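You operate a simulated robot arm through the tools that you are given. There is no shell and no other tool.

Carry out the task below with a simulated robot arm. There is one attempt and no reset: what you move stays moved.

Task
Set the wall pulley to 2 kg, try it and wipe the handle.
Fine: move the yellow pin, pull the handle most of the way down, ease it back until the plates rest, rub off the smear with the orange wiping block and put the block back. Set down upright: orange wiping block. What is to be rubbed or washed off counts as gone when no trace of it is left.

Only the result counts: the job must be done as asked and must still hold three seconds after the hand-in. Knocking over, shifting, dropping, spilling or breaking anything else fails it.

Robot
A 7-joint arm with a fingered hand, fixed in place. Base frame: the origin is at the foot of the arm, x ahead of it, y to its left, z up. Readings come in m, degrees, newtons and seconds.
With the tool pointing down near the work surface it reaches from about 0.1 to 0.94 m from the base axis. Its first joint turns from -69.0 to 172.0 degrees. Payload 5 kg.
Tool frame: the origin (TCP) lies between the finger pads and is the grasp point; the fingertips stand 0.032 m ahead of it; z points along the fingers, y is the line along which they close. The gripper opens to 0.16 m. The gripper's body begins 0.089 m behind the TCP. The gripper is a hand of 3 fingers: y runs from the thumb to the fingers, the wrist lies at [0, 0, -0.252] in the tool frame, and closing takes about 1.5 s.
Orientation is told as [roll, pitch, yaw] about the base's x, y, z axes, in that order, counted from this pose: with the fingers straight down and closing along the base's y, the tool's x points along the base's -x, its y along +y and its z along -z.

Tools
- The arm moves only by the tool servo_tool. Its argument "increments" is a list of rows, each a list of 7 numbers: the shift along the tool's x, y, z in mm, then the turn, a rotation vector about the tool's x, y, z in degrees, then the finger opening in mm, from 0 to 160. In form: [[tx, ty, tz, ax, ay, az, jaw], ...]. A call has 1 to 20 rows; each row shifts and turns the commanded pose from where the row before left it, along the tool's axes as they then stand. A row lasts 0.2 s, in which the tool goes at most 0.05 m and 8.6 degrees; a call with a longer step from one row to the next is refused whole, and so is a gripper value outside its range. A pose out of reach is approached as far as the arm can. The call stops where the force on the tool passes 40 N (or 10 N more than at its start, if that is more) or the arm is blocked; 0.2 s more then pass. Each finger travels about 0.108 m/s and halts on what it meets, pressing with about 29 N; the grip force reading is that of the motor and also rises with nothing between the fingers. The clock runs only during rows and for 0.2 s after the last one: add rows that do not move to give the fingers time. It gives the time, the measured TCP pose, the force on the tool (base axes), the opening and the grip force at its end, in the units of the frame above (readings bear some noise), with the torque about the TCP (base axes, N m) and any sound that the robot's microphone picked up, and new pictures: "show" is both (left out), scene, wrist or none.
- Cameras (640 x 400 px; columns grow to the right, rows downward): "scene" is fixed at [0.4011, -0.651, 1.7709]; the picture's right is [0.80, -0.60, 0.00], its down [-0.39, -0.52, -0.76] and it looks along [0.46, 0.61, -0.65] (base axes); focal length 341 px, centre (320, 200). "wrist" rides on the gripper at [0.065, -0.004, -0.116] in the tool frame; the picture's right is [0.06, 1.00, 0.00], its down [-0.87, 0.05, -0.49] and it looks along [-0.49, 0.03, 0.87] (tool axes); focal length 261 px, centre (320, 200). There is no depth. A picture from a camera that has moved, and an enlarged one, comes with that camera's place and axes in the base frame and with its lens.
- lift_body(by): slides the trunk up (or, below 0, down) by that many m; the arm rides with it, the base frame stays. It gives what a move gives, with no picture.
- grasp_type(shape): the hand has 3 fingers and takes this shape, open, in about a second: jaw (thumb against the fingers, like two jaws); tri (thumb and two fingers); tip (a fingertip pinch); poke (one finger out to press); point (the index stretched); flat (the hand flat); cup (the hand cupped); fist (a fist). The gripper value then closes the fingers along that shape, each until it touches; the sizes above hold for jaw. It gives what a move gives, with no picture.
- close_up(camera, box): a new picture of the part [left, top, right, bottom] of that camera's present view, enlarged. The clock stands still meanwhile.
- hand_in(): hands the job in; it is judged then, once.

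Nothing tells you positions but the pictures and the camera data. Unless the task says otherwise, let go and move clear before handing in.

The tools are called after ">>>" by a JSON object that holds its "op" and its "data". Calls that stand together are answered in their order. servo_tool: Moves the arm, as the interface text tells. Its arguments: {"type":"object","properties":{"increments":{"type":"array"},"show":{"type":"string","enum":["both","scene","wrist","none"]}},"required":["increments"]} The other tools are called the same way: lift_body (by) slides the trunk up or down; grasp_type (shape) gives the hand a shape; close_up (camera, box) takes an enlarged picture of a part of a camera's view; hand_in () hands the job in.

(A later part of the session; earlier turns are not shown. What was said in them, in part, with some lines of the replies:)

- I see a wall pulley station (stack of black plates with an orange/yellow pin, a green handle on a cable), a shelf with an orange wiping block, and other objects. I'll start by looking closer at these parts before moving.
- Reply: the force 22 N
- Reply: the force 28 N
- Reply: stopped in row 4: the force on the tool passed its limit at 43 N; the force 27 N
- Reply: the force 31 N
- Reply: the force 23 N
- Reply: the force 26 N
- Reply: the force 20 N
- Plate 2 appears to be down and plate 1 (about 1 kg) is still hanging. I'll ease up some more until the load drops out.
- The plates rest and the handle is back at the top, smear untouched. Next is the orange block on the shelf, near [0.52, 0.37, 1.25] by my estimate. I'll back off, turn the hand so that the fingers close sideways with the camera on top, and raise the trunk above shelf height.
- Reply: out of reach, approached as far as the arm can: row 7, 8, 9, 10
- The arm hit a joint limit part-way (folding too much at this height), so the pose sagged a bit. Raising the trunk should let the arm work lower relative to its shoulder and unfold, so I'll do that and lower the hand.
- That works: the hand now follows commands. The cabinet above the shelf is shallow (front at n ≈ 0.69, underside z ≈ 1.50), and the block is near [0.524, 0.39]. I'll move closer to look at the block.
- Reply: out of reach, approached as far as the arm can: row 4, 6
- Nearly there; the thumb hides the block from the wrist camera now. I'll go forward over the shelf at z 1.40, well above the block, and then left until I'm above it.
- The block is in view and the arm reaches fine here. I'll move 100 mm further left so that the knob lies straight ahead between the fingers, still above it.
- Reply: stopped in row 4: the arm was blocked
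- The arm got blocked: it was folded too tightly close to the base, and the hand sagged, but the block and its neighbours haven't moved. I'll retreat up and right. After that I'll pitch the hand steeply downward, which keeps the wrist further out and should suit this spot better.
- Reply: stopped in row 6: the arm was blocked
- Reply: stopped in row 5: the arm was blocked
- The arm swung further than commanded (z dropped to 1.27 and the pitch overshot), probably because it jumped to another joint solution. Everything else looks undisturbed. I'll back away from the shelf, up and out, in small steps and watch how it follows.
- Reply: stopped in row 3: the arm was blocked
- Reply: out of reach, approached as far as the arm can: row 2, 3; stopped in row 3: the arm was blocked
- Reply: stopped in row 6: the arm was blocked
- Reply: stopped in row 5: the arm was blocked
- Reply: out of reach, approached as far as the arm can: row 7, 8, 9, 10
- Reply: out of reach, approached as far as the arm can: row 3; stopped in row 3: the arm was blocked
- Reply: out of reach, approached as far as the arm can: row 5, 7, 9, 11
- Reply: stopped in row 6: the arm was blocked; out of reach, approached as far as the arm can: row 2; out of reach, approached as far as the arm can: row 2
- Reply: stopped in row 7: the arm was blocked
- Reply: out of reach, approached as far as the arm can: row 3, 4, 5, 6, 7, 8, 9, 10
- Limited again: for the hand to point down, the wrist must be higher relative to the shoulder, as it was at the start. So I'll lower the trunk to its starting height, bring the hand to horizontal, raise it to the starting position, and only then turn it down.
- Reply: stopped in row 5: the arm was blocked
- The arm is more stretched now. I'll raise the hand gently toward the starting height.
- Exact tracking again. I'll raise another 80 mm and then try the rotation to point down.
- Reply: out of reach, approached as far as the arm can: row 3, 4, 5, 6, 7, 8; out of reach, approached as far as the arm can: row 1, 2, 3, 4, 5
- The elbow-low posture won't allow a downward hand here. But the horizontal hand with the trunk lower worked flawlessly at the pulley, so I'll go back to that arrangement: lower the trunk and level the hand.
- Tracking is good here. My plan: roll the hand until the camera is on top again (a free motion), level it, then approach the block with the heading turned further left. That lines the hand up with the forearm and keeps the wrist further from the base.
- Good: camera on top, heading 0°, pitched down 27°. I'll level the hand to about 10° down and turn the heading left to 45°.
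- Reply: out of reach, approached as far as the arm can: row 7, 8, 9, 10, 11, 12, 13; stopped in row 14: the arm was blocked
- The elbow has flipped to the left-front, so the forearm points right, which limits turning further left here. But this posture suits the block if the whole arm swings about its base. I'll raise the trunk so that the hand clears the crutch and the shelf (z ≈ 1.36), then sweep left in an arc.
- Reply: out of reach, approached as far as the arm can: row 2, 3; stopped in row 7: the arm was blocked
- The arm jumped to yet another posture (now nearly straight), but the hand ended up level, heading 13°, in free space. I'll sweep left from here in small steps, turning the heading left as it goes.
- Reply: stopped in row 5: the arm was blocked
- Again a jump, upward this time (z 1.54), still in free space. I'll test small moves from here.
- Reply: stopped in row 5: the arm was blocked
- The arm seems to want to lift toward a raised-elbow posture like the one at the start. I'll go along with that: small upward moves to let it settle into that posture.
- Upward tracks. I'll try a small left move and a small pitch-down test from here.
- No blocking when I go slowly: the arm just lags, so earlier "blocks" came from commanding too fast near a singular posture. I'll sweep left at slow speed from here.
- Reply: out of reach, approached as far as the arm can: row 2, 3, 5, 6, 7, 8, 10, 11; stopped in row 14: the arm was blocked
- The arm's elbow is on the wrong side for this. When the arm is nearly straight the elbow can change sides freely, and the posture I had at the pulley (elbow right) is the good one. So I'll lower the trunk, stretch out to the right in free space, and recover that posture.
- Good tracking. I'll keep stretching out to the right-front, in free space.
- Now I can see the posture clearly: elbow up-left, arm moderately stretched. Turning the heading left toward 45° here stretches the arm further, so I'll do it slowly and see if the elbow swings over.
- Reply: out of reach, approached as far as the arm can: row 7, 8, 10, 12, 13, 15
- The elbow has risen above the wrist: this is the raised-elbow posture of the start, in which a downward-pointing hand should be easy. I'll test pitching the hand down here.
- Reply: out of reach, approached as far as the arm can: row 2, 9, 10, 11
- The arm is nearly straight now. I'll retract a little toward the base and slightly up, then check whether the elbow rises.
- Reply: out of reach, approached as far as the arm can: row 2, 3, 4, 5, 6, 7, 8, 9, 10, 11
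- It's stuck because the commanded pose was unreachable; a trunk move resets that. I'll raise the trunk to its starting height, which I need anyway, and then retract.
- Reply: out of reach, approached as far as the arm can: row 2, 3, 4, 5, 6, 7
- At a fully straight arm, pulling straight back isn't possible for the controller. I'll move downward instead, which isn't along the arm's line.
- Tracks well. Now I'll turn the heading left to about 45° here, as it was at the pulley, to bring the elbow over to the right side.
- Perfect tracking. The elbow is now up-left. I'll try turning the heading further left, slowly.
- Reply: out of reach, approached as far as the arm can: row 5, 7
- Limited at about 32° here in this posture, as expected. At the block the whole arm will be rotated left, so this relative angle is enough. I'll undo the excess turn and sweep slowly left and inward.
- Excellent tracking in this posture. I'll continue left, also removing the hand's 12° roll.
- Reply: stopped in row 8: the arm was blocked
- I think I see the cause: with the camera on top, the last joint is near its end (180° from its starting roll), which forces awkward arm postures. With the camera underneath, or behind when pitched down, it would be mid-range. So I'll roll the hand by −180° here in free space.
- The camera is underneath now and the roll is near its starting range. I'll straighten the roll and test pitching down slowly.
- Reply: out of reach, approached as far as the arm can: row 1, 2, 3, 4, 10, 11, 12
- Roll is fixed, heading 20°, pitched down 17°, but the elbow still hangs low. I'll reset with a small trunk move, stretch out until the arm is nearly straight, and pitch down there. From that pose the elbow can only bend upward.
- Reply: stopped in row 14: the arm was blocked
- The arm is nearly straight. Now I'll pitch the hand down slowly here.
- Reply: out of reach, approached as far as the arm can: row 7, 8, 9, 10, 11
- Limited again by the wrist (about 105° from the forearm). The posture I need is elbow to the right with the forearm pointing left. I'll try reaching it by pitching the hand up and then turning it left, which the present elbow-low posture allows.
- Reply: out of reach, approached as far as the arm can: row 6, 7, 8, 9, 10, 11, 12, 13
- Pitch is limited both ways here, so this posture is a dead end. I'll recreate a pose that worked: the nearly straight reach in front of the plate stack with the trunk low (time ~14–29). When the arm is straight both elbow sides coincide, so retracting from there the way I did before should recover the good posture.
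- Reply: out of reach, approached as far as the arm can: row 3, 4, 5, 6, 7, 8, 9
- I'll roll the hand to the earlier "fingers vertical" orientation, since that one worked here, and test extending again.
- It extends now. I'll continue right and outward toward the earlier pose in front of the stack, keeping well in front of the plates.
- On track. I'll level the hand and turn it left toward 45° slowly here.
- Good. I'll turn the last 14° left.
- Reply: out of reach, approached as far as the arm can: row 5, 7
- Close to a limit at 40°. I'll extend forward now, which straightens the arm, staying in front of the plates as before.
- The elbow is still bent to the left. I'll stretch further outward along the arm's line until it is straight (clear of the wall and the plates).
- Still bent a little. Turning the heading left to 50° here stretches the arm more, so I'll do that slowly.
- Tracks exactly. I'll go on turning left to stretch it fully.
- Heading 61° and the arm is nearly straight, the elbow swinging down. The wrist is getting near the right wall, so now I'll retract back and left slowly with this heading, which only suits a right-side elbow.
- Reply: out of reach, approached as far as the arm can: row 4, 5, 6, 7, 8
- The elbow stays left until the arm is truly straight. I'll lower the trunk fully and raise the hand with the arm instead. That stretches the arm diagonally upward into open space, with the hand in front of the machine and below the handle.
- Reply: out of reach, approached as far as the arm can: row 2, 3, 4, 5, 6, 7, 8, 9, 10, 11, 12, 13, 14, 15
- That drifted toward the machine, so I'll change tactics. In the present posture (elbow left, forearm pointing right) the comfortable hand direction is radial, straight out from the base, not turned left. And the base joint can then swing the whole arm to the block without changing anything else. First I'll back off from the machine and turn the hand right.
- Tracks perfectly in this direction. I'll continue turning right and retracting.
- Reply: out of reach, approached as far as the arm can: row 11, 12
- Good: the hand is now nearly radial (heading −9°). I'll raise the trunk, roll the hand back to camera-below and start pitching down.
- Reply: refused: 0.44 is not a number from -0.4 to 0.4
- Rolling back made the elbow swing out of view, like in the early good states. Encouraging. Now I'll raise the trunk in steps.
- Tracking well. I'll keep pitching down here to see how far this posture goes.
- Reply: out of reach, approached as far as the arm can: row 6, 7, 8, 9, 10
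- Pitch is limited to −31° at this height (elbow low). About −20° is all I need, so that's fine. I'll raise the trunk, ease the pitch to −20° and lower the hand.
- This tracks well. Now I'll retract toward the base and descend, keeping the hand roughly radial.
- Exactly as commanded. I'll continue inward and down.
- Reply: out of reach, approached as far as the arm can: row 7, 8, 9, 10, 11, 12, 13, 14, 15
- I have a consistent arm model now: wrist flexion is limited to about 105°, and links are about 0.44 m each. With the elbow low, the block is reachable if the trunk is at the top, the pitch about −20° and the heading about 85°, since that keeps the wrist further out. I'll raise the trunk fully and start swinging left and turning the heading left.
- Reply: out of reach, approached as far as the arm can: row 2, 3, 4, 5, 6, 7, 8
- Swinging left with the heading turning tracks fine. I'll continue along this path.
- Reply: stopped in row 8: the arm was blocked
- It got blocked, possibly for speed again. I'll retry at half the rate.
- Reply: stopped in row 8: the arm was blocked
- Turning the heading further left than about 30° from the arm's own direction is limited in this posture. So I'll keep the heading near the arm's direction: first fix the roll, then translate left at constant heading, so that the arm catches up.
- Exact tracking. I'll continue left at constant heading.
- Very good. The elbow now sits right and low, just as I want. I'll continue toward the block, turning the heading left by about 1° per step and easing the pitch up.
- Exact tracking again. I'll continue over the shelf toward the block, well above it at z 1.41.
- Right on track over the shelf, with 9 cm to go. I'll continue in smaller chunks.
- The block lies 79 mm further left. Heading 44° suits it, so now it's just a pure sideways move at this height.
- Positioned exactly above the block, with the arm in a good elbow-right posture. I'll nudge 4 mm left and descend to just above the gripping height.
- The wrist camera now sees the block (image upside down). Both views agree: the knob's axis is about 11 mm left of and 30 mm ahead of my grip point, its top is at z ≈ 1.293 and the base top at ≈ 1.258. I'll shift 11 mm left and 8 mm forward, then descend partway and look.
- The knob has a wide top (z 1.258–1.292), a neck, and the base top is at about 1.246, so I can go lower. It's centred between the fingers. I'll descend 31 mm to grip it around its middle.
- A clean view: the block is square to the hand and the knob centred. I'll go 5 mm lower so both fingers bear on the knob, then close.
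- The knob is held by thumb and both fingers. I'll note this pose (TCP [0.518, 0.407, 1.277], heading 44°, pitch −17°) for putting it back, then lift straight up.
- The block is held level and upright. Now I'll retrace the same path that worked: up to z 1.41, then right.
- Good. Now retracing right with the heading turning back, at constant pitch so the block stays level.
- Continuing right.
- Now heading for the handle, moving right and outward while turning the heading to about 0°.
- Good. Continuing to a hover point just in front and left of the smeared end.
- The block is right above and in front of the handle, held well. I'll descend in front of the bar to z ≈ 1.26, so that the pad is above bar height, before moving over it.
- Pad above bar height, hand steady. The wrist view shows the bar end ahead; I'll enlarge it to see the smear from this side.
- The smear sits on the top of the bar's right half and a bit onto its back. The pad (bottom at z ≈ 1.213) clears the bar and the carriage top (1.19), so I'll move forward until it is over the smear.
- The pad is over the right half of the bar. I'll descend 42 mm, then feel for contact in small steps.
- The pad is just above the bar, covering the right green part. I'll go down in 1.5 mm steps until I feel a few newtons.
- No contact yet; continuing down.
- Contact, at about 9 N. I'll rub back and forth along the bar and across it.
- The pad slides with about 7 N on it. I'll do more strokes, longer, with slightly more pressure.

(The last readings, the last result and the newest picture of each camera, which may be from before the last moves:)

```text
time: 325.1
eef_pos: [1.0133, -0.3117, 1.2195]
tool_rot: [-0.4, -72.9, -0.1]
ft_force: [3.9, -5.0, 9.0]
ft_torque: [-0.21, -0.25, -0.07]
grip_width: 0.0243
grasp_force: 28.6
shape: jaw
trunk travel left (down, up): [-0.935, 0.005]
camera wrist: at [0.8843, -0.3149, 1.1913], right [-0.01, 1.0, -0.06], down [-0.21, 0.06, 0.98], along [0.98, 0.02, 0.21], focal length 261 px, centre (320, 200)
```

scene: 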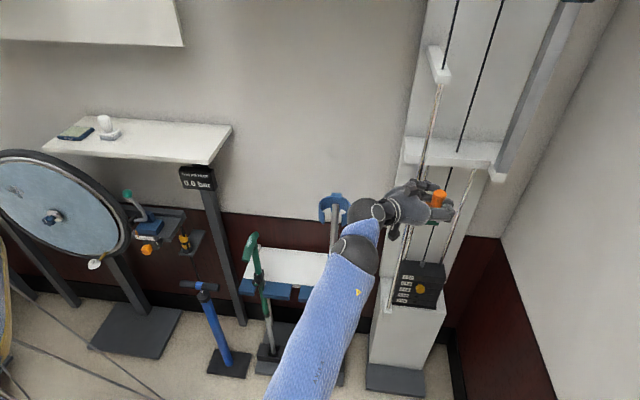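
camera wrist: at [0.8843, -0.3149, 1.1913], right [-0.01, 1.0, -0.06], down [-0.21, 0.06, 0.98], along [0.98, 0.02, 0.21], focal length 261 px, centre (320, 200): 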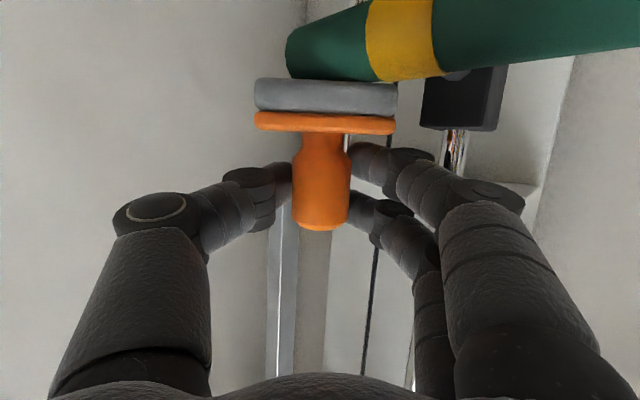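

I'll lift off and back away a little to inspect the bar.

>>> {"op": "servo_tool", "data": {"increments": [[-9.5, 0, -3, 0, 0, 0, 0], [-9.5, 0, -3, 0, 0, 0, 0], [-9.5, 0, -3, 0, 0, 0, 0], [-9.5, 0, -3, 0, 0, 0, 0], [-9.5, 0, -3, 0, 0, 0, 0], [2.9, 0, -9.15, 0, 0, 0, 0], [2.9, 0, -9.15, 0, 0, 0, 0], [2.9, 0, -9.15, 0, 0, 0, 0], [2.9, 0, -9.15, 0, 0, 0, 0], [2.9, 0, -9.15, 0, 0, 0, 0], [2.9, 0, -9.15, 0, 0, 0, 0], [2.9, 0, -9.15, 0, 0, 0, 0], [2.9, 0, -9.15, 0, 0, 0, 0], [-9.5, 0, -3, 0, 0, 0, 0], [-9.5, 0, -3, 0, 0, 0, 0], [-9.5, 0, -3, 0, 0, 0, 0], [-9.5, 0, -3, 0, 0, 0, 0], [0, 0, 0, 0, 0, 0, 0]], "show": "both"}}

>>> {"op": "close_up", "data": {"camera": "scene", "box": [385, 190, 445, 235]}}

>>> {"op": "close_up", "data": {"camera": "wrist", "box": [260, 0, 480, 120]}}

```text
time: 328.9
eef_pos: [0.9355, -0.3115, 1.307]
tool_rot: [-0.4, -72.8, 0.0]
ft_force: [-0.4, 0.3, -0.2]
ft_torque: [-0.04, 0.0, 0.02]
grip_width: 0.0242
grasp_force: 28.8
shape: jaw
trunk travel left (down, up): [-0.935, 0.005]
camera wrist: at [0.806, -0.3142, 1.2798], right [-0.01, 1.0, -0.06], down [-0.21, 0.06, 0.98], along [0.98, 0.02, 0.21], focal length 261 px, centre (320, 200)
```

scene: 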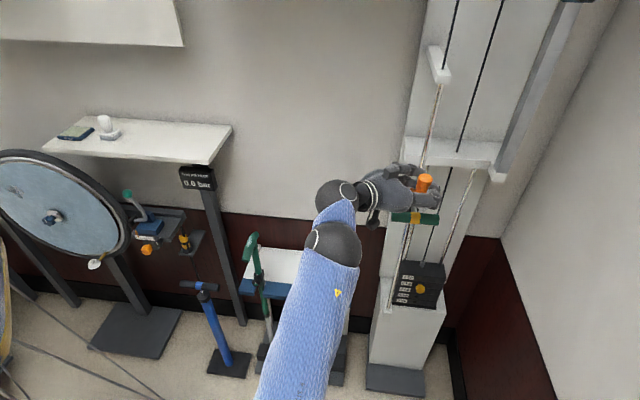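
wrist: 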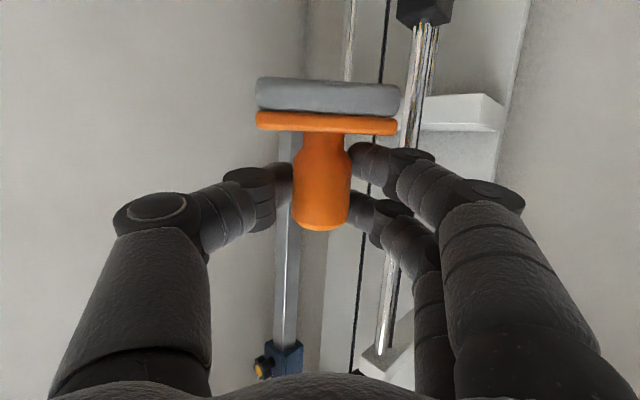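

```text
8.89 times, centred on (415, 212) of scene
camera zoom: at [0.4011, -0.651, 1.7709], right [0.8, -0.6, 0.0], down [-0.39, -0.52, -0.76], along [0.46, 0.61, -0.65], focal length 3028 px, centre (-524, 89)
```

zoom: 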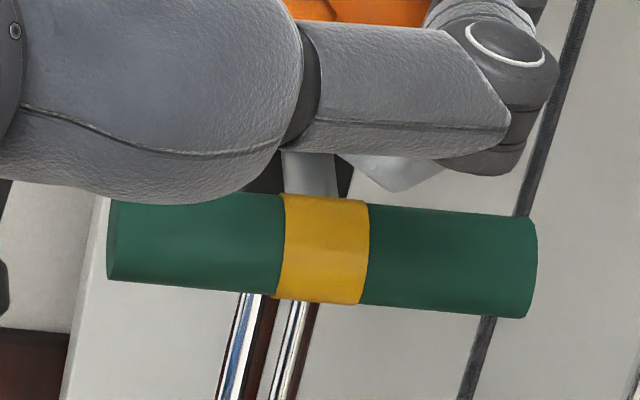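

```text
2.91 times, centred on (370, 60) of wrist
camera zoom: at [0.806, -0.3142, 1.2798], right [-0.01, 1.0, -0.06], down [-0.21, 0.06, 0.98], along [0.98, 0.02, 0.21], focal length 758 px, centre (174, 607)
```

zoom: 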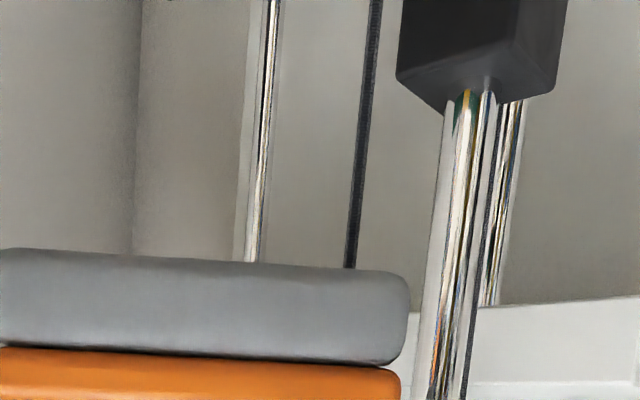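

The smear is gone from this view. I'll enlarge the right half as far as possible to look for faint remains.

>>> {"op": "close_up", "data": {"camera": "scene", "box": [412, 205, 442, 225]}}

```text
16.00 times, centred on (427, 215) of scene
camera zoom: at [0.4011, -0.651, 1.7709], right [0.8, -0.6, 0.0], down [-0.39, -0.52, -0.76], along [0.46, 0.61, -0.65], focal length 5449 px, centre (-1392, -40)
```

zoom: 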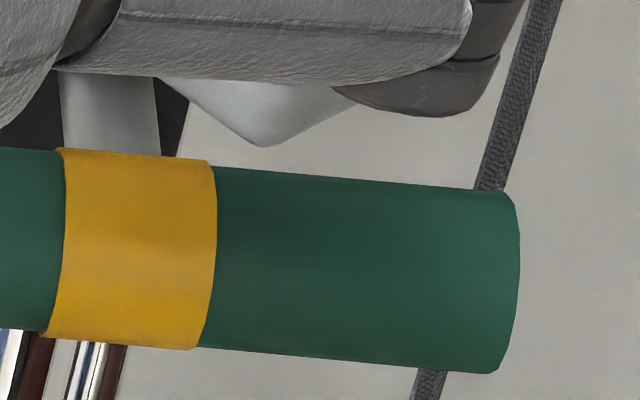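

No trace left. Before returning the block I'll check how it sits in the grip after rubbing.

>>> {"op": "close_up", "data": {"camera": "wrist", "box": [180, 60, 480, 260]}}

```text
2.00 times, centred on (330, 160) of wrist
camera zoom: at [0.806, -0.3142, 1.2798], right [-0.01, 1.0, -0.06], down [-0.21, 0.06, 0.98], along [0.98, 0.02, 0.21], focal length 521 px, centre (300, 280)
```

zoom: 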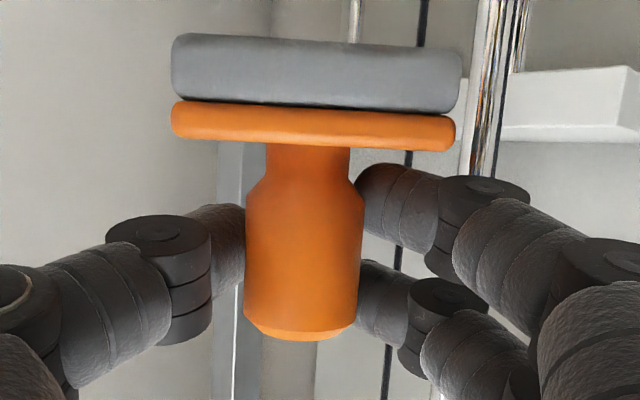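

The block has pivoted in the grip by roughly 6° (leaning), but it's firmly held. I can level it when I press it down on the shelf. Now I'll retrace the path: up first, then left.

>>> {"op": "servo_tool", "data": {"increments": [[-9.4, 0, -2.9, 0, 0, 0, 0], [-9.4, 0, -2.9, 0, 0, 0, 0], [-9.4, 0, -2.9, 0, 0, 0, 0], [-9.4, 0, -2.9, 0, 0, 0, 0], [-9.4, 0, -2.9, 0, 0, 0, 0], [-9.4, 0, -2.9, 0, 0, 0, 0], [-9.4, 0, -2.9, 0, 0, 0, 0], [-9.4, 0, -2.9, 0, 0, 0, 0], [-9.4, 0, -2.9, 0, 0, 0, 0], [-9.4, 0, -2.9, 0, 0, 0, 0], [-9.4, 0, -2.9, 0, 0, 0, 0], [0, 0, 0, 0, 0, 0, 0]], "show": "scene"}}

>>> {"op": "servo_tool", "data": {"increments": [[2, 11.5, -6.4, -0.36, 0, -0.11, 0], [2, 11.5, -6.4, -0.36, 0, -0.11, 0], [2, 11.6, -6.3, -0.36, 0, -0.11, 0], [2, 11.6, -6.3, -0.36, 0, -0.11, 0], [2, 11.6, -6.3, -0.36, 0, -0.11, 0], [1.9, 11.7, -6.2, -0.36, 0, -0.11, 0], [1.9, 11.7, -6.2, -0.36, 0, -0.11, 0], [1.9, 11.7, -6.2, -0.36, 0, -0.11, 0], [1.9, 11.8, -6.1, -0.36, 0, -0.11, 0], [1.9, 11.8, -6.1, -0.36, 0, -0.11, 0], [1.9, 11.8, -6, -0.36, 0, -0.11, 0], [1.9, 11.8, -6, -0.36, 0, -0.11, 0], [0, 0, 0, 0, 0, 0, 0]], "show": "scene"}}

```text
time: 331.5
eef_pos: [0.9371, -0.3106, 1.415]
tool_rot: [-0.4, -72.8, -0.2]
ft_force: [0.0, 0.3, -0.2]
ft_torque: [0.02, 0.0, -0.04]
grip_width: 0.0239
grasp_force: 29.8
shape: jaw
trunk travel left (down, up): [-0.935, 0.005]
```

scene: 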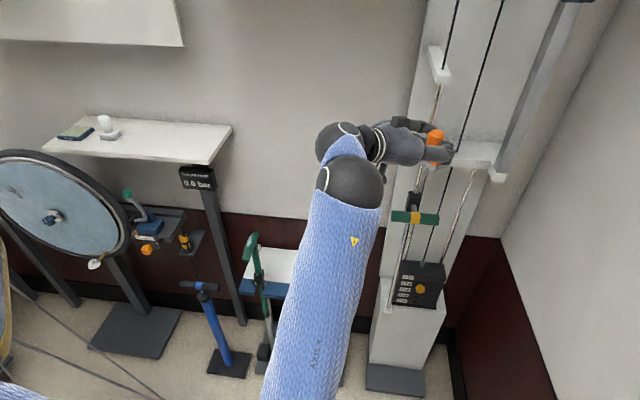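

```text
time: 334.3
eef_pos: [0.8543, -0.1734, 1.4149]
tool_rot: [-0.4, -72.7, 4.4]
ft_force: [0.0, -0.2, -1.1]
ft_torque: [0.01, 0.0, 0.04]
grip_width: 0.0241
grasp_force: 29.3
shape: jaw
trunk travel left (down, up): [-0.935, 0.005]
```

scene: 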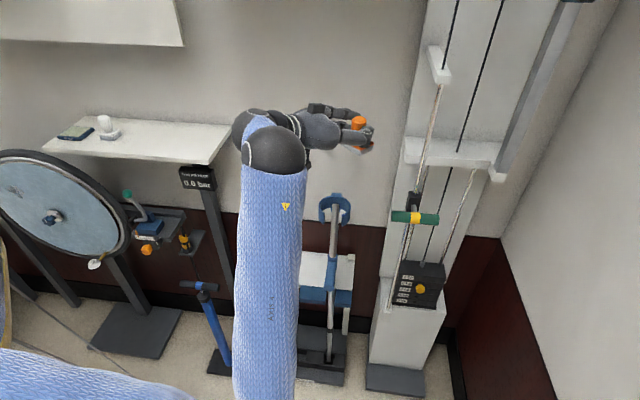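

Retracing smoothly. I'll also peek at the handle from this clear viewpoint while moving on.

>>> {"op": "close_up", "data": {"camera": "scene", "box": [380, 190, 450, 240]}}

>>> {"op": "servo_tool", "data": {"increments": [[2, 12.4, -6.4, -0.38, 0, -0.12, 0], [1.9, 12.5, -6.2, -0.38, 0, -0.12, 0], [1.9, 12.6, -6, -0.38, 0, -0.12, 0], [1.9, 12.6, -6, -0.38, 0, -0.12, 0], [1.8, 12.7, -5.8, -0.38, 0, -0.12, 0], [1.8, 12.7, -5.6, -0.38, 0, -0.12, 0], [1.8, 12.7, -5.6, -0.38, 0, -0.12, 0], [1.8, 12.7, -5.6, -0.38, 0, -0.12, 0], [1.8, 12.7, -5.6, -0.38, 0, -0.12, 0], [1.8, 12.7, -5.6, -0.38, 0, -0.12, 0], [1.8, 12.7, -5.6, -0.38, 0, -0.12, 0], [1.8, 12.7, -5.6, -0.38, 0, -0.12, 0], [1.8, 12.7, -5.6, -0.38, 0, -0.12, 0], [1.8, 12.7, -5.6, -0.38, 0, -0.12, 0], [0, 0, 0, 0, 0, 0, 0]], "show": "scene"}}

```text
8.00 times, centred on (415, 215) of scene
camera zoom: at [0.4011, -0.651, 1.7709], right [0.8, -0.6, 0.0], down [-0.39, -0.52, -0.76], along [0.46, 0.61, -0.65], focal length 2725 px, centre (-440, 80)
```

zoom: 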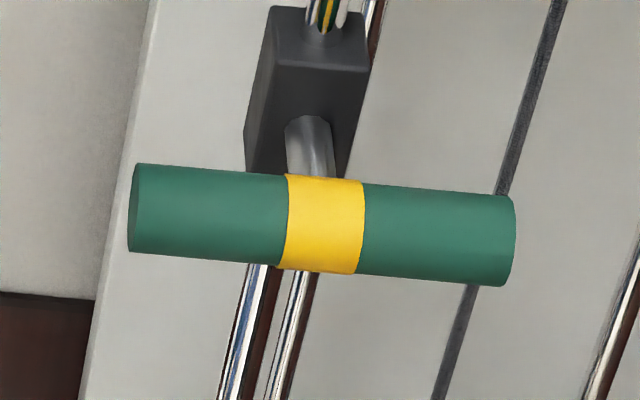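

```text
time: 337.5
eef_pos: [0.7486, -0.0071, 1.4137]
tool_rot: [-0.4, -72.8, 10.1]
ft_force: [-0.1, 0.3, 0.2]
ft_torque: [0.02, 0.0, -0.02]
grip_width: 0.024
grasp_force: 29.4
shape: jaw
trunk travel left (down, up): [-0.935, 0.005]
```

scene: 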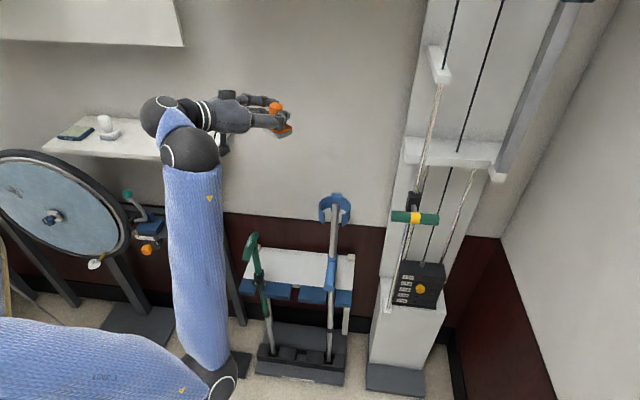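

The handle is completely clean. Continuing left toward the shelf along the known path.

>>> {"op": "servo_tool", "data": {"increments": [[0, 12, 0, 0, 0, 0, 0], [0, 12, 0, 0, 0, 0, 0], [0, 12, 0, 0, 0, 0, 0], [1.1, 11.5, -3.5, -1.14, 0, -0.36, 0], [1, 11.5, -3.3, -1.14, 0, -0.36, 0], [1, 11.6, -3.1, -1.14, 0, -0.36, 0], [0.9, 11.6, -2.9, -1.14, 0, -0.36, 0], [0.8, 11.7, -2.7, -1.14, 0, -0.36, 0], [0.8, 11.7, -2.5, -1.14, 0, -0.36, 0], [0.7, 11.8, -2.2, -1.14, 0, -0.36, 0], [0.6, 11.8, -1.9, -1.14, 0, -0.36, 0], [0.5, 11.9, -1.6, -1.14, 0, -0.36, 0], [0.4, 12, -1.4, -1.14, 0, -0.36, 0], [0.4, 12, -1.2, -1.14, 0, -0.36, 0], [0.3, 12, -0.9, -1.14, 0, -0.36, 0], [0.2, 12, -0.6, -1.14, 0, -0.36, 0], [0, 0, 0, 0, 0, 0, 0]], "show": "scene"}}

```text
time: 341.1
eef_pos: [0.6709, 0.1681, 1.4129]
tool_rot: [-0.7, -72.7, 25.8]
ft_force: [-0.9, 0.1, -0.7]
ft_torque: [0.03, 0.0, 0.02]
grip_width: 0.024
grasp_force: 29.2
shape: jaw
trunk travel left (down, up): [-0.935, 0.005]
```

scene: 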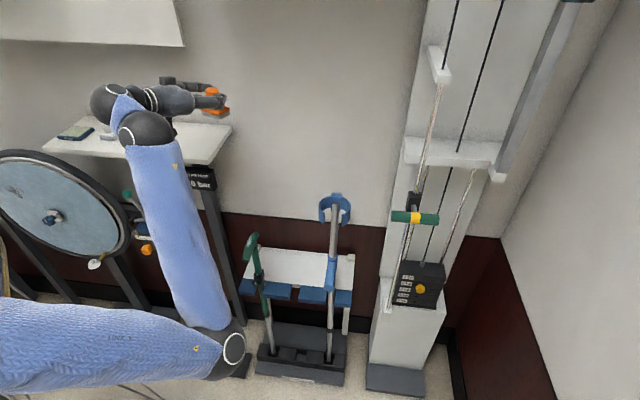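

Next leg over the shelf.

>>> {"op": "servo_tool", "data": {"increments": [[0.3, 11.7, -1.2, -1.05, 0, -0.33, 0], [0.3, 11.7, -1, -1.05, 0, -0.33, 0], [0.2, 11.7, -0.8, -1.05, 0, -0.33, 0], [0.2, 11.7, -0.6, -1.05, 0, -0.33, 0], [0.1, 11.7, -0.4, -1.05, 0, -0.33, 0], [0, 11.7, -0.2, -1.05, 0, -0.33, 0], [0, 11.7, 0, -1.05, 0, -0.33, 0], [-0.1, 11.7, 0.3, -1.05, 0, -0.33, 0], [-0.2, 11.7, 0.6, -1.05, 0, -0.33, 0], [-0.2, 11.6, 0.8, -1.05, 0, -0.33, 0], [-0.3, 11.6, 1, -1.05, 0, -0.33, 0], [-0.4, 11.6, 1.2, -1.05, 0, -0.33, 0], [-0.4, 11.5, 1.4, -1.05, 0, -0.33, 0], [-0.5, 11.5, 1.6, -1.05, 0, -0.33, 0], [-0.6, 11.5, 1.8, -1.05, 0, -0.33, 0], [-0.6, 11.5, 2, -1.05, 0, -0.33, 0], [-0.7, 11.5, 2.2, -1.05, 0, -0.33, 0], [0, 0, 0, 0, 0, 0, 0]], "show": "both"}}

```text
time: 344.9
eef_pos: [0.5689, 0.3363, 1.4127]
tool_rot: [-0.9, -72.6, 44.6]
ft_force: [0.1, -0.4, -0.5]
ft_torque: [-0.01, -0.01, 0.03]
grip_width: 0.0241
grasp_force: 29.0
shape: jaw
trunk travel left (down, up): [-0.935, 0.005]
camera wrist: at [0.4776, 0.244, 1.3857], right [-0.7, 0.71, -0.06], down [-0.19, -0.1, 0.98], along [0.68, 0.7, 0.21], focal length 261 px, centre (320, 200)
```

scene: 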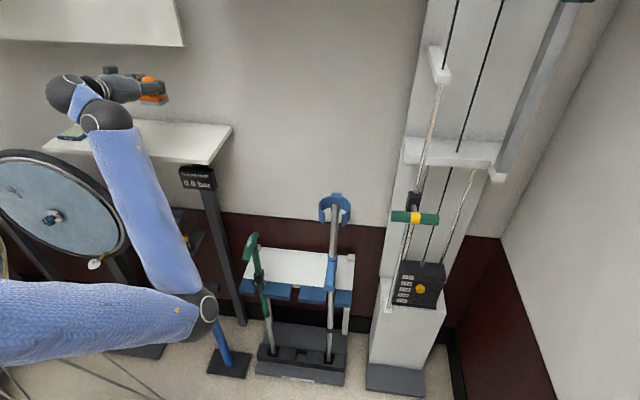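
wrist: 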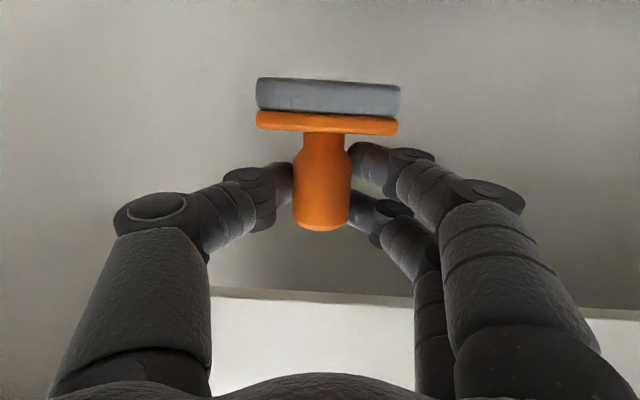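

Now the last 86 mm left to be above the block's original place.

>>> {"op": "servo_tool", "data": {"increments": [[-0.5, 10.8, 1.6, 0, 0, 0, 0], [-0.5, 10.8, 1.6, 0, 0, 0, 0], [-0.5, 10.8, 1.6, 0, 0, 0, 0], [-0.5, 10.8, 1.6, 0, 0, 0, 0], [-0.5, 10.8, 1.6, 0, 0, 0, 0], [-0.5, 10.8, 1.6, 0, 0, 0, 0], [-0.5, 10.8, 1.6, 0, 0, 0, 0], [-0.5, 10.4, 1.7, 0, 0, 0, 0], [0, 0, 0, 0, 0, 0, 0], [0, 0, 0, 0, 0, 0, 0]], "show": "none"}}

>>> {"op": "servo_tool", "data": {"increments": [[9.5, 0, 3, 0, 0, 0, 0], [9.5, 0, 3, 0, 0, 0, 0], [9.5, 0, 3, 0, 0, 0, 0], [9.5, 0, 3, 0, 0, 0, 0], [9.5, 0, 3, 0, 0, 0, 0], [9.5, 0, 3, 0, 0, 0, 0], [9.5, 0, 3, 0, 0, 0, 0], [9.5, 0, 3, 0, 0, 0, 0], [9.5, 0, 3, 0, 0, 0, 0], [9.5, 0, 3, 0, 0, 0, 0], [0, 0, 0, 0, 0, 0, 0]], "show": "both"}}

>>> {"op": "close_up", "data": {"camera": "wrist", "box": [180, 40, 480, 240]}}

```text
time: 347.1
eef_pos: [0.5186, 0.4102, 1.4125]
tool_rot: [-1.0, -72.6, 44.8]
ft_force: [-0.7, 1.4, -0.9]
ft_torque: [0.0, -0.01, -0.02]
grip_width: 0.0242
grasp_force: 28.7
shape: jaw
trunk travel left (down, up): [-0.935, 0.005]
```

```text
time: 349.5
eef_pos: [0.5187, 0.4084, 1.3123]
tool_rot: [-1.0, -72.6, 44.6]
ft_force: [-0.4, 0.6, -0.9]
ft_torque: [-0.02, -0.01, 0.0]
grip_width: 0.0238
grasp_force: 28.8
shape: jaw
trunk travel left (down, up): [-0.935, 0.005]
camera wrist: at [0.4282, 0.3156, 1.2861], right [-0.7, 0.71, -0.06], down [-0.19, -0.1, 0.98], along [0.68, 0.7, 0.21], focal length 261 px, centre (320, 200)
```

scene: 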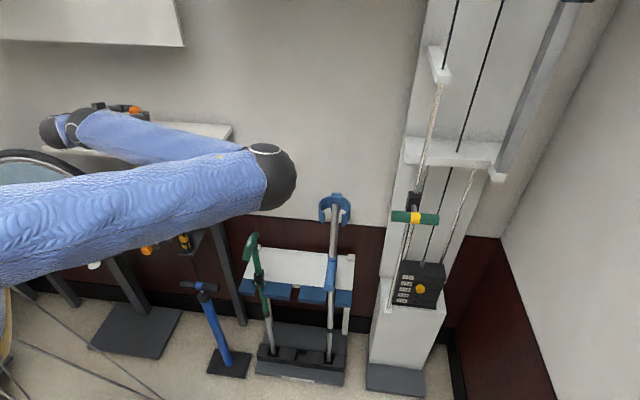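
wrist: 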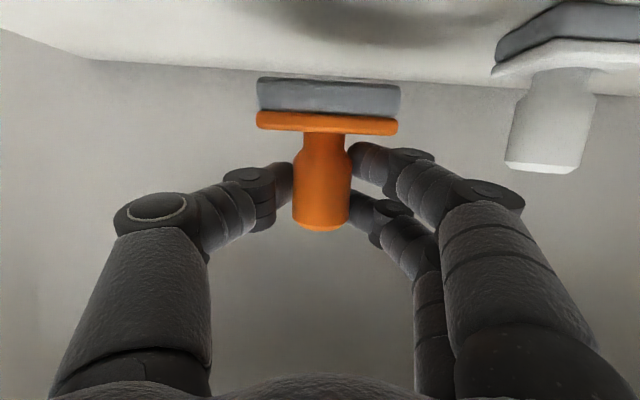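

```text
2.00 times, centred on (330, 140) of wrist
camera zoom: at [0.4282, 0.3156, 1.2861], right [-0.7, 0.71, -0.06], down [-0.19, -0.1, 0.98], along [0.68, 0.7, 0.21], focal length 521 px, centre (300, 320)
```

zoom: 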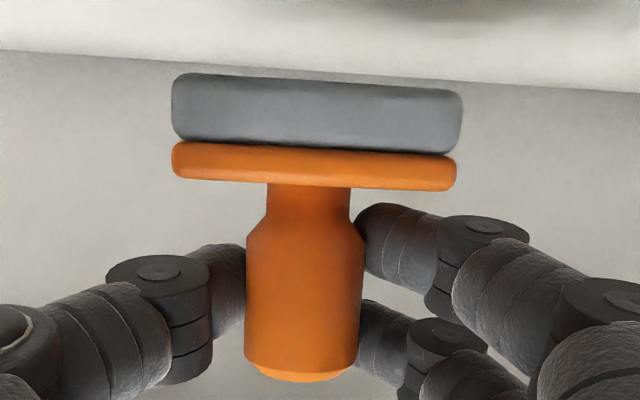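

All as when I picked it up. I'll lower to near contact and then feel down in small steps.

>>> {"op": "servo_tool", "data": {"increments": [[7.6, 0, 2.4, 0, 0, 0, 0], [7.6, 0, 2.4, 0, 0, 0, 0], [7.6, 0, 2.4, 0, 0, 0, 0], [0, 0, 0, 0, 0, 0, 0]], "show": "none"}}

>>> {"op": "servo_tool", "data": {"increments": [[1.9, 0, 0.6, 0, 0, 0, 0], [1.9, 0, 0.6, 0, 0, 0, 0], [0, 0, 0, 0, 0, 0, 0]], "show": "wrist"}}

```text
time: 350.5
eef_pos: [0.5201, 0.4084, 1.2883]
tool_rot: [-0.9, -72.5, 44.7]
ft_force: [-0.7, -0.3, -0.9]
ft_torque: [0.02, 0.0, -0.01]
grip_width: 0.0239
grasp_force: 28.8
shape: jaw
trunk travel left (down, up): [-0.935, 0.005]
```

```text
time: 351.3
eef_pos: [0.5196, 0.4092, 1.2845]
tool_rot: [-0.9, -72.6, 44.9]
ft_force: [0.1, -1.0, -0.8]
ft_torque: [-0.03, -0.01, 0.02]
grip_width: 0.0239
grasp_force: 29.3
shape: jaw
trunk travel left (down, up): [-0.935, 0.005]
camera wrist: at [0.4288, 0.3161, 1.2573], right [-0.7, 0.71, -0.06], down [-0.19, -0.1, 0.98], along [0.68, 0.7, 0.21], focal length 261 px, centre (320, 200)
```

wrist: 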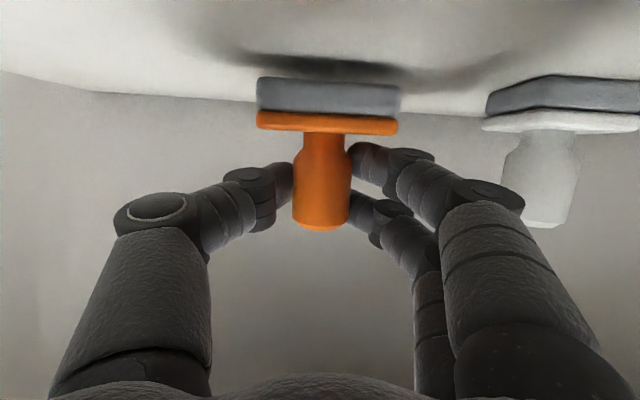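

Close above the shelf, still no contact. Continuing in 1.5 mm steps.

>>> {"op": "servo_tool", "data": {"increments": [[1.4, 0, 0.45, 0, 0, 0, 0], [1.4, 0, 0.45, 0, 0, 0, 0], [0, 0, 0, 0, 0, 0, 0]], "show": "none"}}

>>> {"op": "servo_tool", "data": {"increments": [[1.4, 0, 0.45, 0, 0, 0, 0], [1.4, 0, 0.45, 0, 0, 0, 0], [0, 0, 0, 0, 0, 0, 0]], "show": "none"}}

```text
time: 352.1
eef_pos: [0.5197, 0.4108, 1.2809]
tool_rot: [-0.9, -72.6, 44.8]
ft_force: [0.0, 1.1, -1.0]
ft_torque: [-0.02, -0.01, 0.01]
grip_width: 0.0239
grasp_force: 28.4
shape: jaw
trunk travel left (down, up): [-0.935, 0.005]
```

```text
time: 352.9
eef_pos: [0.5206, 0.408, 1.2785]
tool_rot: [-1.1, -72.6, 44.8]
ft_force: [0.9, 0.2, -0.2]
ft_torque: [-0.02, -0.01, -0.05]
grip_width: 0.0239
grasp_force: 28.8
shape: jaw
trunk travel left (down, up): [-0.935, 0.005]
```

>>> {"op": "servo_tool", "data": {"increments": [[0.95, 0, 0.3, 0, 0, 0, 0], [0.95, 0, 0.3, 0, 0, 0, 0], [0, 0, 0, 0, 0, 0, 0]], "show": "none"}}

>>> {"op": "close_up", "data": {"camera": "wrist", "box": [180, 40, 480, 240]}}

```text
time: 353.7
eef_pos: [0.5199, 0.4085, 1.2774]
tool_rot: [-0.9, -72.6, 44.7]
ft_force: [-0.1, -0.7, 0.4]
ft_torque: [0.02, 0.02, 0.01]
grip_width: 0.0238
grasp_force: 29.2
shape: jaw
trunk travel left (down, up): [-0.935, 0.005]
```

```text
2.00 times, centred on (330, 140) of wrist
camera zoom: at [0.4287, 0.3161, 1.25], right [-0.7, 0.71, -0.06], down [-0.19, -0.1, 0.98], along [0.68, 0.7, 0.21], focal length 521 px, centre (300, 320)
```

zoom: 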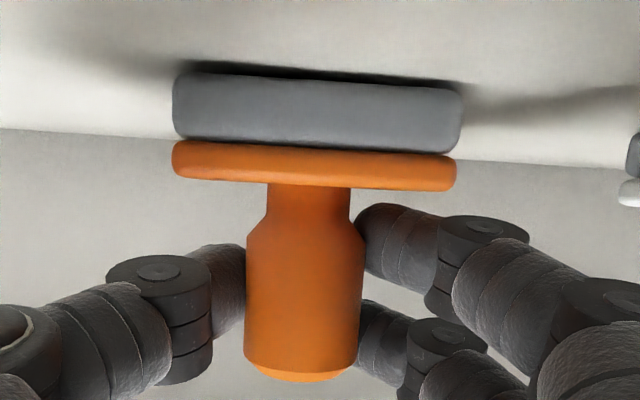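

A thin shadow still shows below the pad's near edge. I'll go down further in 1 mm steps.

>>> {"op": "servo_tool", "data": {"increments": [[0.95, 0, 0.3, 0, 0, 0, 0], [0.95, 0, 0.3, 0, 0, 0, 0], [0, 0, 0, 0, 0, 0, 0]], "show": "none"}}

>>> {"op": "servo_tool", "data": {"increments": [[0.95, 0, 0.3, 0, 0, 0, 0], [0, 0, 0, 0, 0, 0, 0]], "show": "none"}}

>>> {"op": "close_up", "data": {"camera": "wrist", "box": [180, 40, 480, 240]}}

```text
time: 354.5
eef_pos: [0.5191, 0.4086, 1.2748]
tool_rot: [-1.0, -72.7, 44.7]
ft_force: [-0.6, -2.1, 10.8]
ft_torque: [0.25, -0.09, -0.01]
grip_width: 0.0244
grasp_force: 28.7
shape: jaw
trunk travel left (down, up): [-0.935, 0.005]
```

```text
time: 355.1
eef_pos: [0.5192, 0.4081, 1.2757]
tool_rot: [-0.8, -72.8, 44.6]
ft_force: [1.9, -3.0, 21.5]
ft_torque: [0.34, -0.23, -0.09]
grip_width: 0.0243
grasp_force: 29.3
shape: jaw
trunk travel left (down, up): [-0.935, 0.005]
```

```text
2.00 times, centred on (330, 140) of wrist
camera zoom: at [0.4282, 0.3155, 1.2479], right [-0.7, 0.71, -0.06], down [-0.19, -0.1, 0.98], along [0.68, 0.7, 0.21], focal length 521 px, centre (300, 320)
```

zoom: 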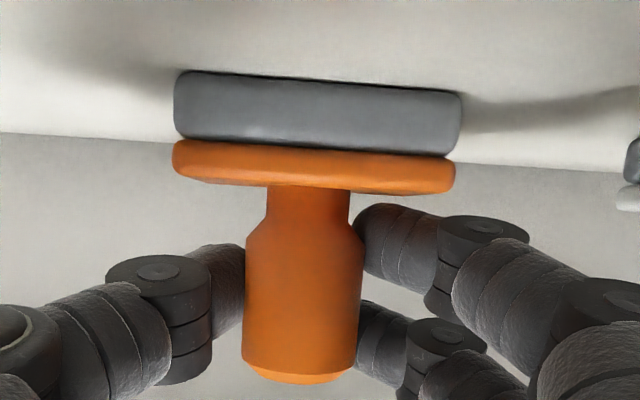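

The pad has pressed flat onto the shelf (21 N). I'll relax by 1.5 mm, open the fingers gently and look.

>>> {"op": "servo_tool", "data": {"increments": [[-1.2, 0, -0.4, 0, 0, 0, 0], [0, 0, 0, 0, 0, 0, 0], [0, 0, 0, 0, 0, 0, 15], [0, 0, 0, 0, 0, 0, 25], [0, 0, 0, 0, 0, 0, 35], [0, 0, 0, 0, 0, 0, 50], [0, 0, 0, 0, 0, 0, 70], [0, 0, 0, 0, 0, 0, 84], [0, 0, 0, 0, 0, 0, 84]], "show": "wrist"}}

>>> {"op": "close_up", "data": {"camera": "wrist", "box": [180, 40, 480, 240]}}

```text
time: 357.1
eef_pos: [0.5192, 0.4096, 1.2754]
tool_rot: [-1.0, -72.5, 44.7]
ft_force: [-0.7, -0.5, -0.1]
ft_torque: [0.0, 0.01, 0.0]
grip_width: 0.0831
grasp_force: 0.1
shape: jaw
trunk travel left (down, up): [-0.935, 0.005]
camera wrist: at [0.429, 0.3164, 1.2473], right [-0.7, 0.71, -0.06], down [-0.19, -0.1, 0.98], along [0.68, 0.7, 0.21], focal length 261 px, centre (320, 200)
```

wrist: 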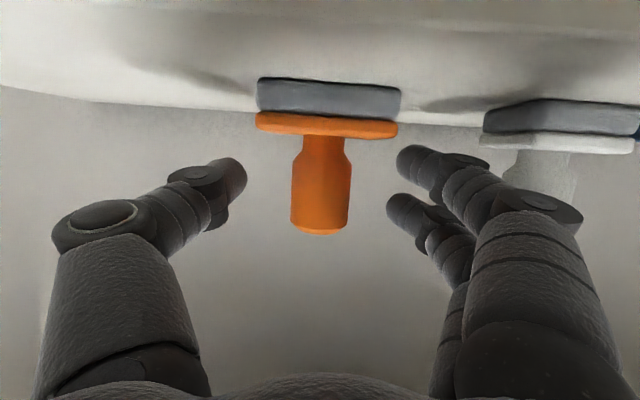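

```text
2.00 times, centred on (330, 140) of wrist
camera zoom: at [0.429, 0.3164, 1.2473], right [-0.7, 0.71, -0.06], down [-0.19, -0.1, 0.98], along [0.68, 0.7, 0.21], focal length 521 px, centre (300, 320)
```

zoom: 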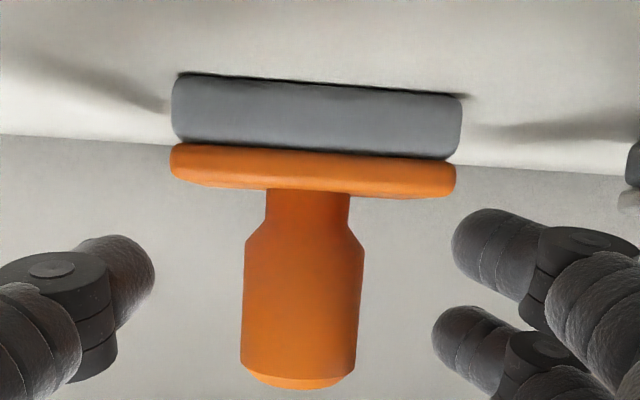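

The block stands upright and flat on the shelf, within a few millimetres of its original spot. I'll raise the hand straight up, clear of it.

>>> {"op": "servo_tool", "data": {"increments": [[-6, 0, -1.9, 0, 0, 0, 84], [-9.5, 0, -3, 0, 0, 0, 84], [-9.5, 0, -3, 0, 0, 0, 84], [-9.5, 0, -3, 0, 0, 0, 84], [-9.5, 0, -3, 0, 0, 0, 84], [-9.5, 0, -3, 0, 0, 0, 84], [-9.5, 0, -3, 0, 0, 0, 84], [-9.5, 0, -3, 0, 0, 0, 84], [-9.5, 0, -3, 0, 0, 0, 84], [-9.5, 0, -3, 0, 0, 0, 84], [-9.5, 0, -3, 0, 0, 0, 84], [-9.5, 0, -3, 0, 0, 0, 84], [-9.5, 0, -3, 0, 0, 0, 84], [-9.5, 0, -3, 0, 0, 0, 84], [0, 0, 0, 0, 0, 0, 84]], "show": "both"}}

>>> {"op": "close_up", "data": {"camera": "scene", "box": [40, 60, 240, 185]}}

```text
time: 360.3
eef_pos: [0.519, 0.4086, 1.4107]
tool_rot: [-0.9, -72.6, 44.7]
ft_force: [-0.3, 0.2, -0.4]
ft_torque: [-0.03, 0.01, 0.01]
grip_width: 0.0833
grasp_force: 0.2
shape: jaw
trunk travel left (down, up): [-0.935, 0.005]
camera wrist: at [0.4276, 0.3159, 1.3845], right [-0.7, 0.71, -0.06], down [-0.19, -0.1, 0.98], along [0.68, 0.7, 0.21], focal length 261 px, centre (320, 200)
```

scene: 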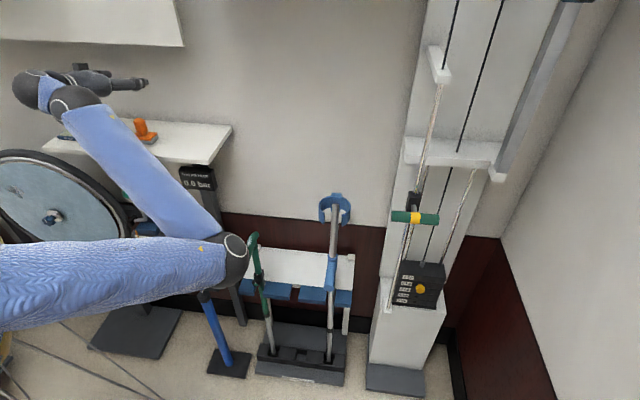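
wrist: 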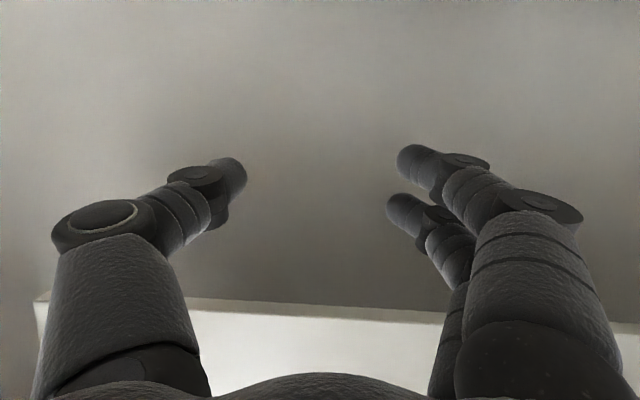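

```text
3.20 times, centred on (140, 122) of scene
camera zoom: at [0.4011, -0.651, 1.7709], right [0.8, -0.6, 0.0], down [-0.39, -0.52, -0.76], along [0.46, 0.61, -0.65], focal length 1090 px, centre (896, 448)
```

zoom: 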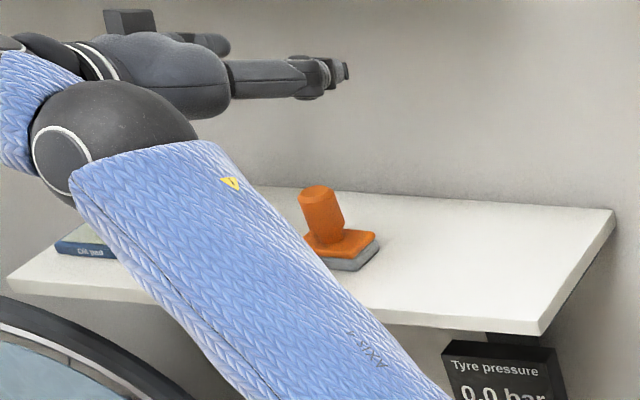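

The block stands upright in its place. I'll move the hand away to the right along the known path, then check everything once more.

>>> {"op": "servo_tool", "data": {"increments": [[0, -10, -1.5, 0, 0, 0, 84], [0, -10, -1.5, 0, 0, 0, 84], [0, -10, -1.5, 0, 0, 0, 84], [0, -10, -1.5, 0, 0, 0, 84], [0, -10, -1.5, 0, 0, 0, 84], [0, -10, -1.5, 0, 0, 0, 84], [0, -10, -1.5, 0, 0, 0, 84], [0, -10, -1.5, 0, 0, 0, 84], [0.7, -11.5, -2.2, 1.03, 0, 0.32, 84], [0.6, -11.5, -2, 1.03, 0, 0.32, 84], [0.6, -11.5, -1.8, 1.03, 0, 0.32, 84], [0.5, -11.5, -1.6, 1.03, 0, 0.32, 84], [0.4, -11.5, -1.4, 1.03, 0, 0.32, 84], [0.4, -11.6, -1.2, 1.03, 0, 0.32, 84], [0.3, -11.6, -1, 1.03, 0, 0.32, 84], [0.2, -11.6, -0.8, 1.03, 0, 0.32, 84], [0.2, -11.7, -0.6, 1.03, 0, 0.32, 84], [0.1, -11.7, -0.3, 1.03, 0, 0.32, 84], [0, 0, 0, 0, 0, 0, 84]], "show": "scene"}}

>>> {"op": "close_up", "data": {"camera": "scene", "box": [385, 250, 465, 320]}}

>>> {"op": "close_up", "data": {"camera": "scene", "box": [375, 180, 455, 240]}}

>>> {"op": "close_up", "data": {"camera": "scene", "box": [40, 90, 240, 215]}}

```text
time: 364.3
eef_pos: [0.6285, 0.2463, 1.4159]
tool_rot: [-1.0, -72.6, 34.0]
ft_force: [0.6, 0.7, 0.0]
ft_torque: [0.03, -0.04, 0.02]
grip_width: 0.0834
grasp_force: 0.0
shape: jaw
trunk travel left (down, up): [-0.935, 0.005]
```

scene: 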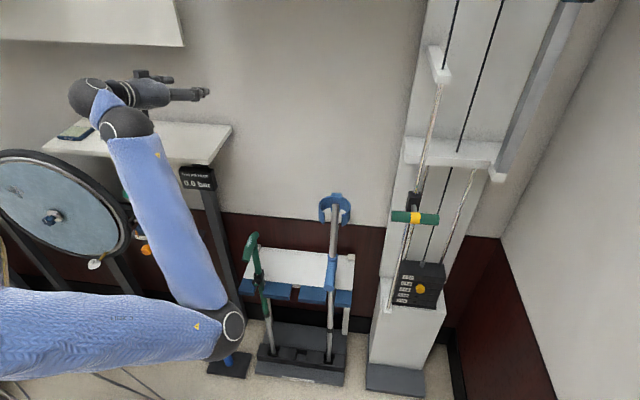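

```text
5.71 times, centred on (425, 285) of scene
camera zoom: at [0.4011, -0.651, 1.7709], right [0.8, -0.6, 0.0], down [-0.39, -0.52, -0.76], along [0.46, 0.61, -0.65], focal length 1946 px, centre (-280, -286)
```

zoom: 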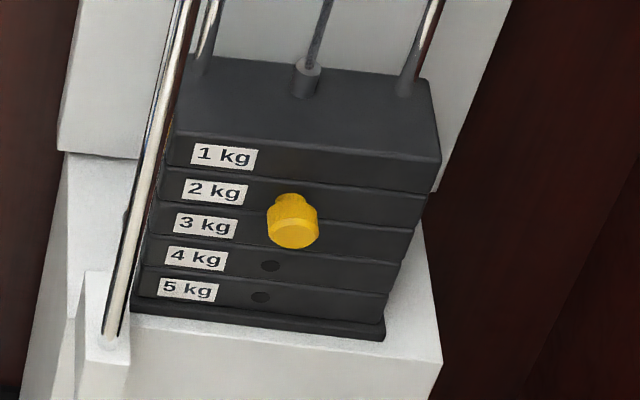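

```text
6.67 times, centred on (415, 210) of scene
camera zoom: at [0.4011, -0.651, 1.7709], right [0.8, -0.6, 0.0], down [-0.39, -0.52, -0.76], along [0.46, 0.61, -0.65], focal length 2271 px, centre (-313, 133)
```

zoom: 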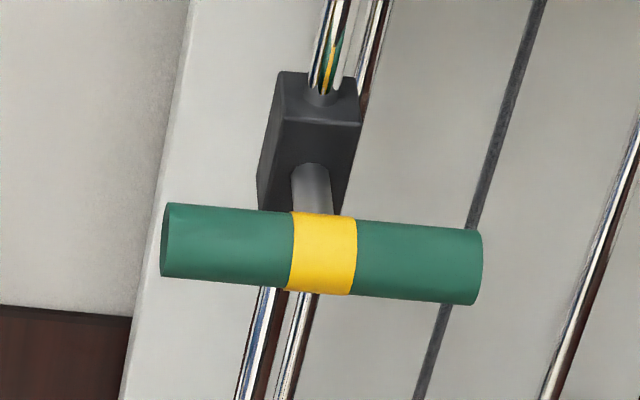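

```text
3.20 times, centred on (140, 152) of scene
camera zoom: at [0.4011, -0.651, 1.7709], right [0.8, -0.6, 0.0], down [-0.39, -0.52, -0.76], along [0.46, 0.61, -0.65], focal length 1090 px, centre (896, 352)
```

zoom: 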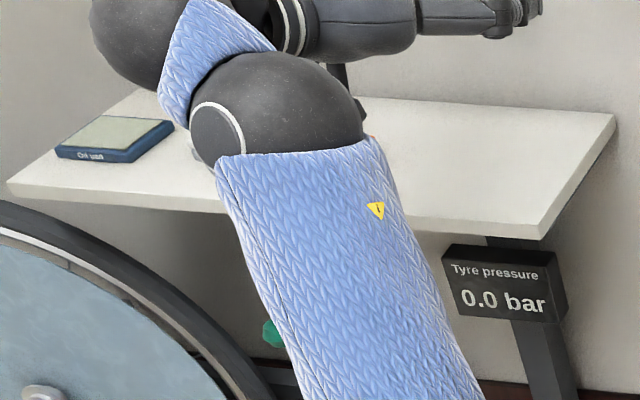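

Plates at rest with the pin at 2 kg, the handle in its original position and clean. The arm hides the block now, so I'll move further right to check it a last time.

>>> {"op": "servo_tool", "data": {"increments": [[0, -11.7, 0, 1.03, 0, 0.32, 84], [0, -11.7, 0.2, 1.03, 0, 0.32, 84], [-0.1, -11.7, 0.4, 1.03, 0, 0.32, 84], [-0.2, -11.7, 0.6, 1.03, 0, 0.32, 84], [-0.2, -11.7, 0.8, 1.03, 0, 0.32, 84], [-0.3, -11.7, 1, 1.03, 0, 0.32, 84], [-0.3, -11.7, 1.2, 1.03, 0, 0.32, 84], [-0.3, -12, 0.9, 1.14, 0, 0.36, 84], [-0.4, -12, 1.2, 1.14, 0, 0.36, 84], [-0.4, -12, 1.4, 1.14, 0, 0.36, 84], [-0.5, -11.9, 1.6, 1.14, 0, 0.36, 84], [-0.6, -11.8, 1.9, 1.14, 0, 0.36, 84], [-0.7, -11.8, 2.2, 1.14, 0, 0.36, 84], [-0.8, -11.7, 2.5, 1.14, 0, 0.36, 84], [-0.8, -11.7, 2.7, 1.14, 0, 0.36, 84], [-0.9, -11.6, 2.9, 1.14, 0, 0.36, 84], [-1, -11.6, 3.1, 1.14, 0, 0.36, 84], [-1, -11.5, 3.3, 1.14, 0, 0.36, 84], [0, 0, 0, 0, 0, 0, 84]], "show": "scene"}}

>>> {"op": "close_up", "data": {"camera": "scene", "box": [40, 90, 240, 215]}}

```text
time: 368.3
eef_pos: [0.7385, 0.0626, 1.4164]
tool_rot: [-0.9, -72.8, 13.0]
ft_force: [0.3, 0.1, 0.8]
ft_torque: [0.01, 0.01, 0.03]
grip_width: 0.0834
grasp_force: 0.0
shape: jaw
trunk travel left (down, up): [-0.935, 0.005]
```

scene: 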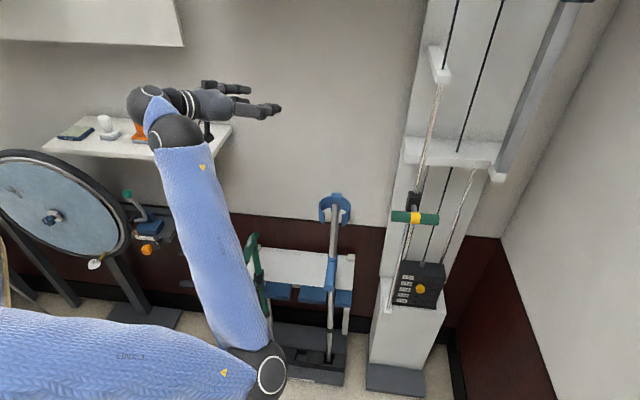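

```text
3.20 times, centred on (140, 152) of scene
camera zoom: at [0.4011, -0.651, 1.7709], right [0.8, -0.6, 0.0], down [-0.39, -0.52, -0.76], along [0.46, 0.61, -0.65], focal length 1090 px, centre (896, 352)
```

zoom: 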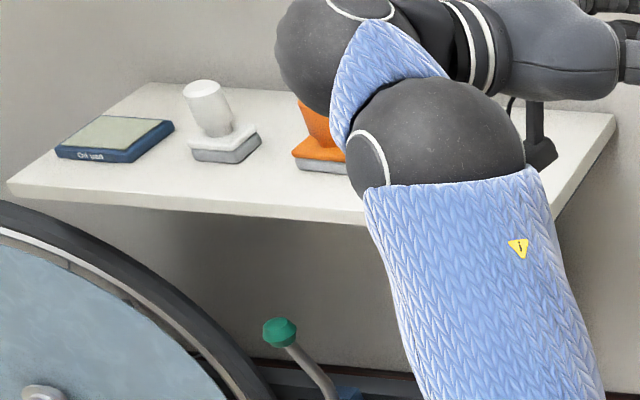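

The block stands upright about 5 mm from where it was, and its neighbours are untouched. The pin is at 2 kg, the plates rest, the handle is clean and the hand is clear, so I'm handing in.

>>> {"op": "hand_in", "data": {}}

```text
The job is handed in.
```

I've handed the job in. The pulley is set to 2 kg and tested, the smear is gone, and the block is back on the shelf. I don't have the verdict yet.

- **Pin:** I moved it from 4 kg to 2 kg and pushed it in until the knob sat against the plate.
- **Test pull:** I pulled the handle down about 300 mm until it stopped, and only plates 1 and 2 rose. I then eased it back up until the load came off. The plates rest and the handle is back where it was.
- **Smear:** It's gone in every view I have, including the largest close-up. I couldn't see the very back of the bar, but the smear was on top, where the pad rubbed.
- **Wiping block:** It stands upright on the shelf, about 5 mm from where it was.

Carrying the hand to the shelf took much longer than planned. The arm hit its limits several times and swung further than I commanded, once close to the shelf edge. The force readings showed no contact, and nothing looks moved in the final pictures.
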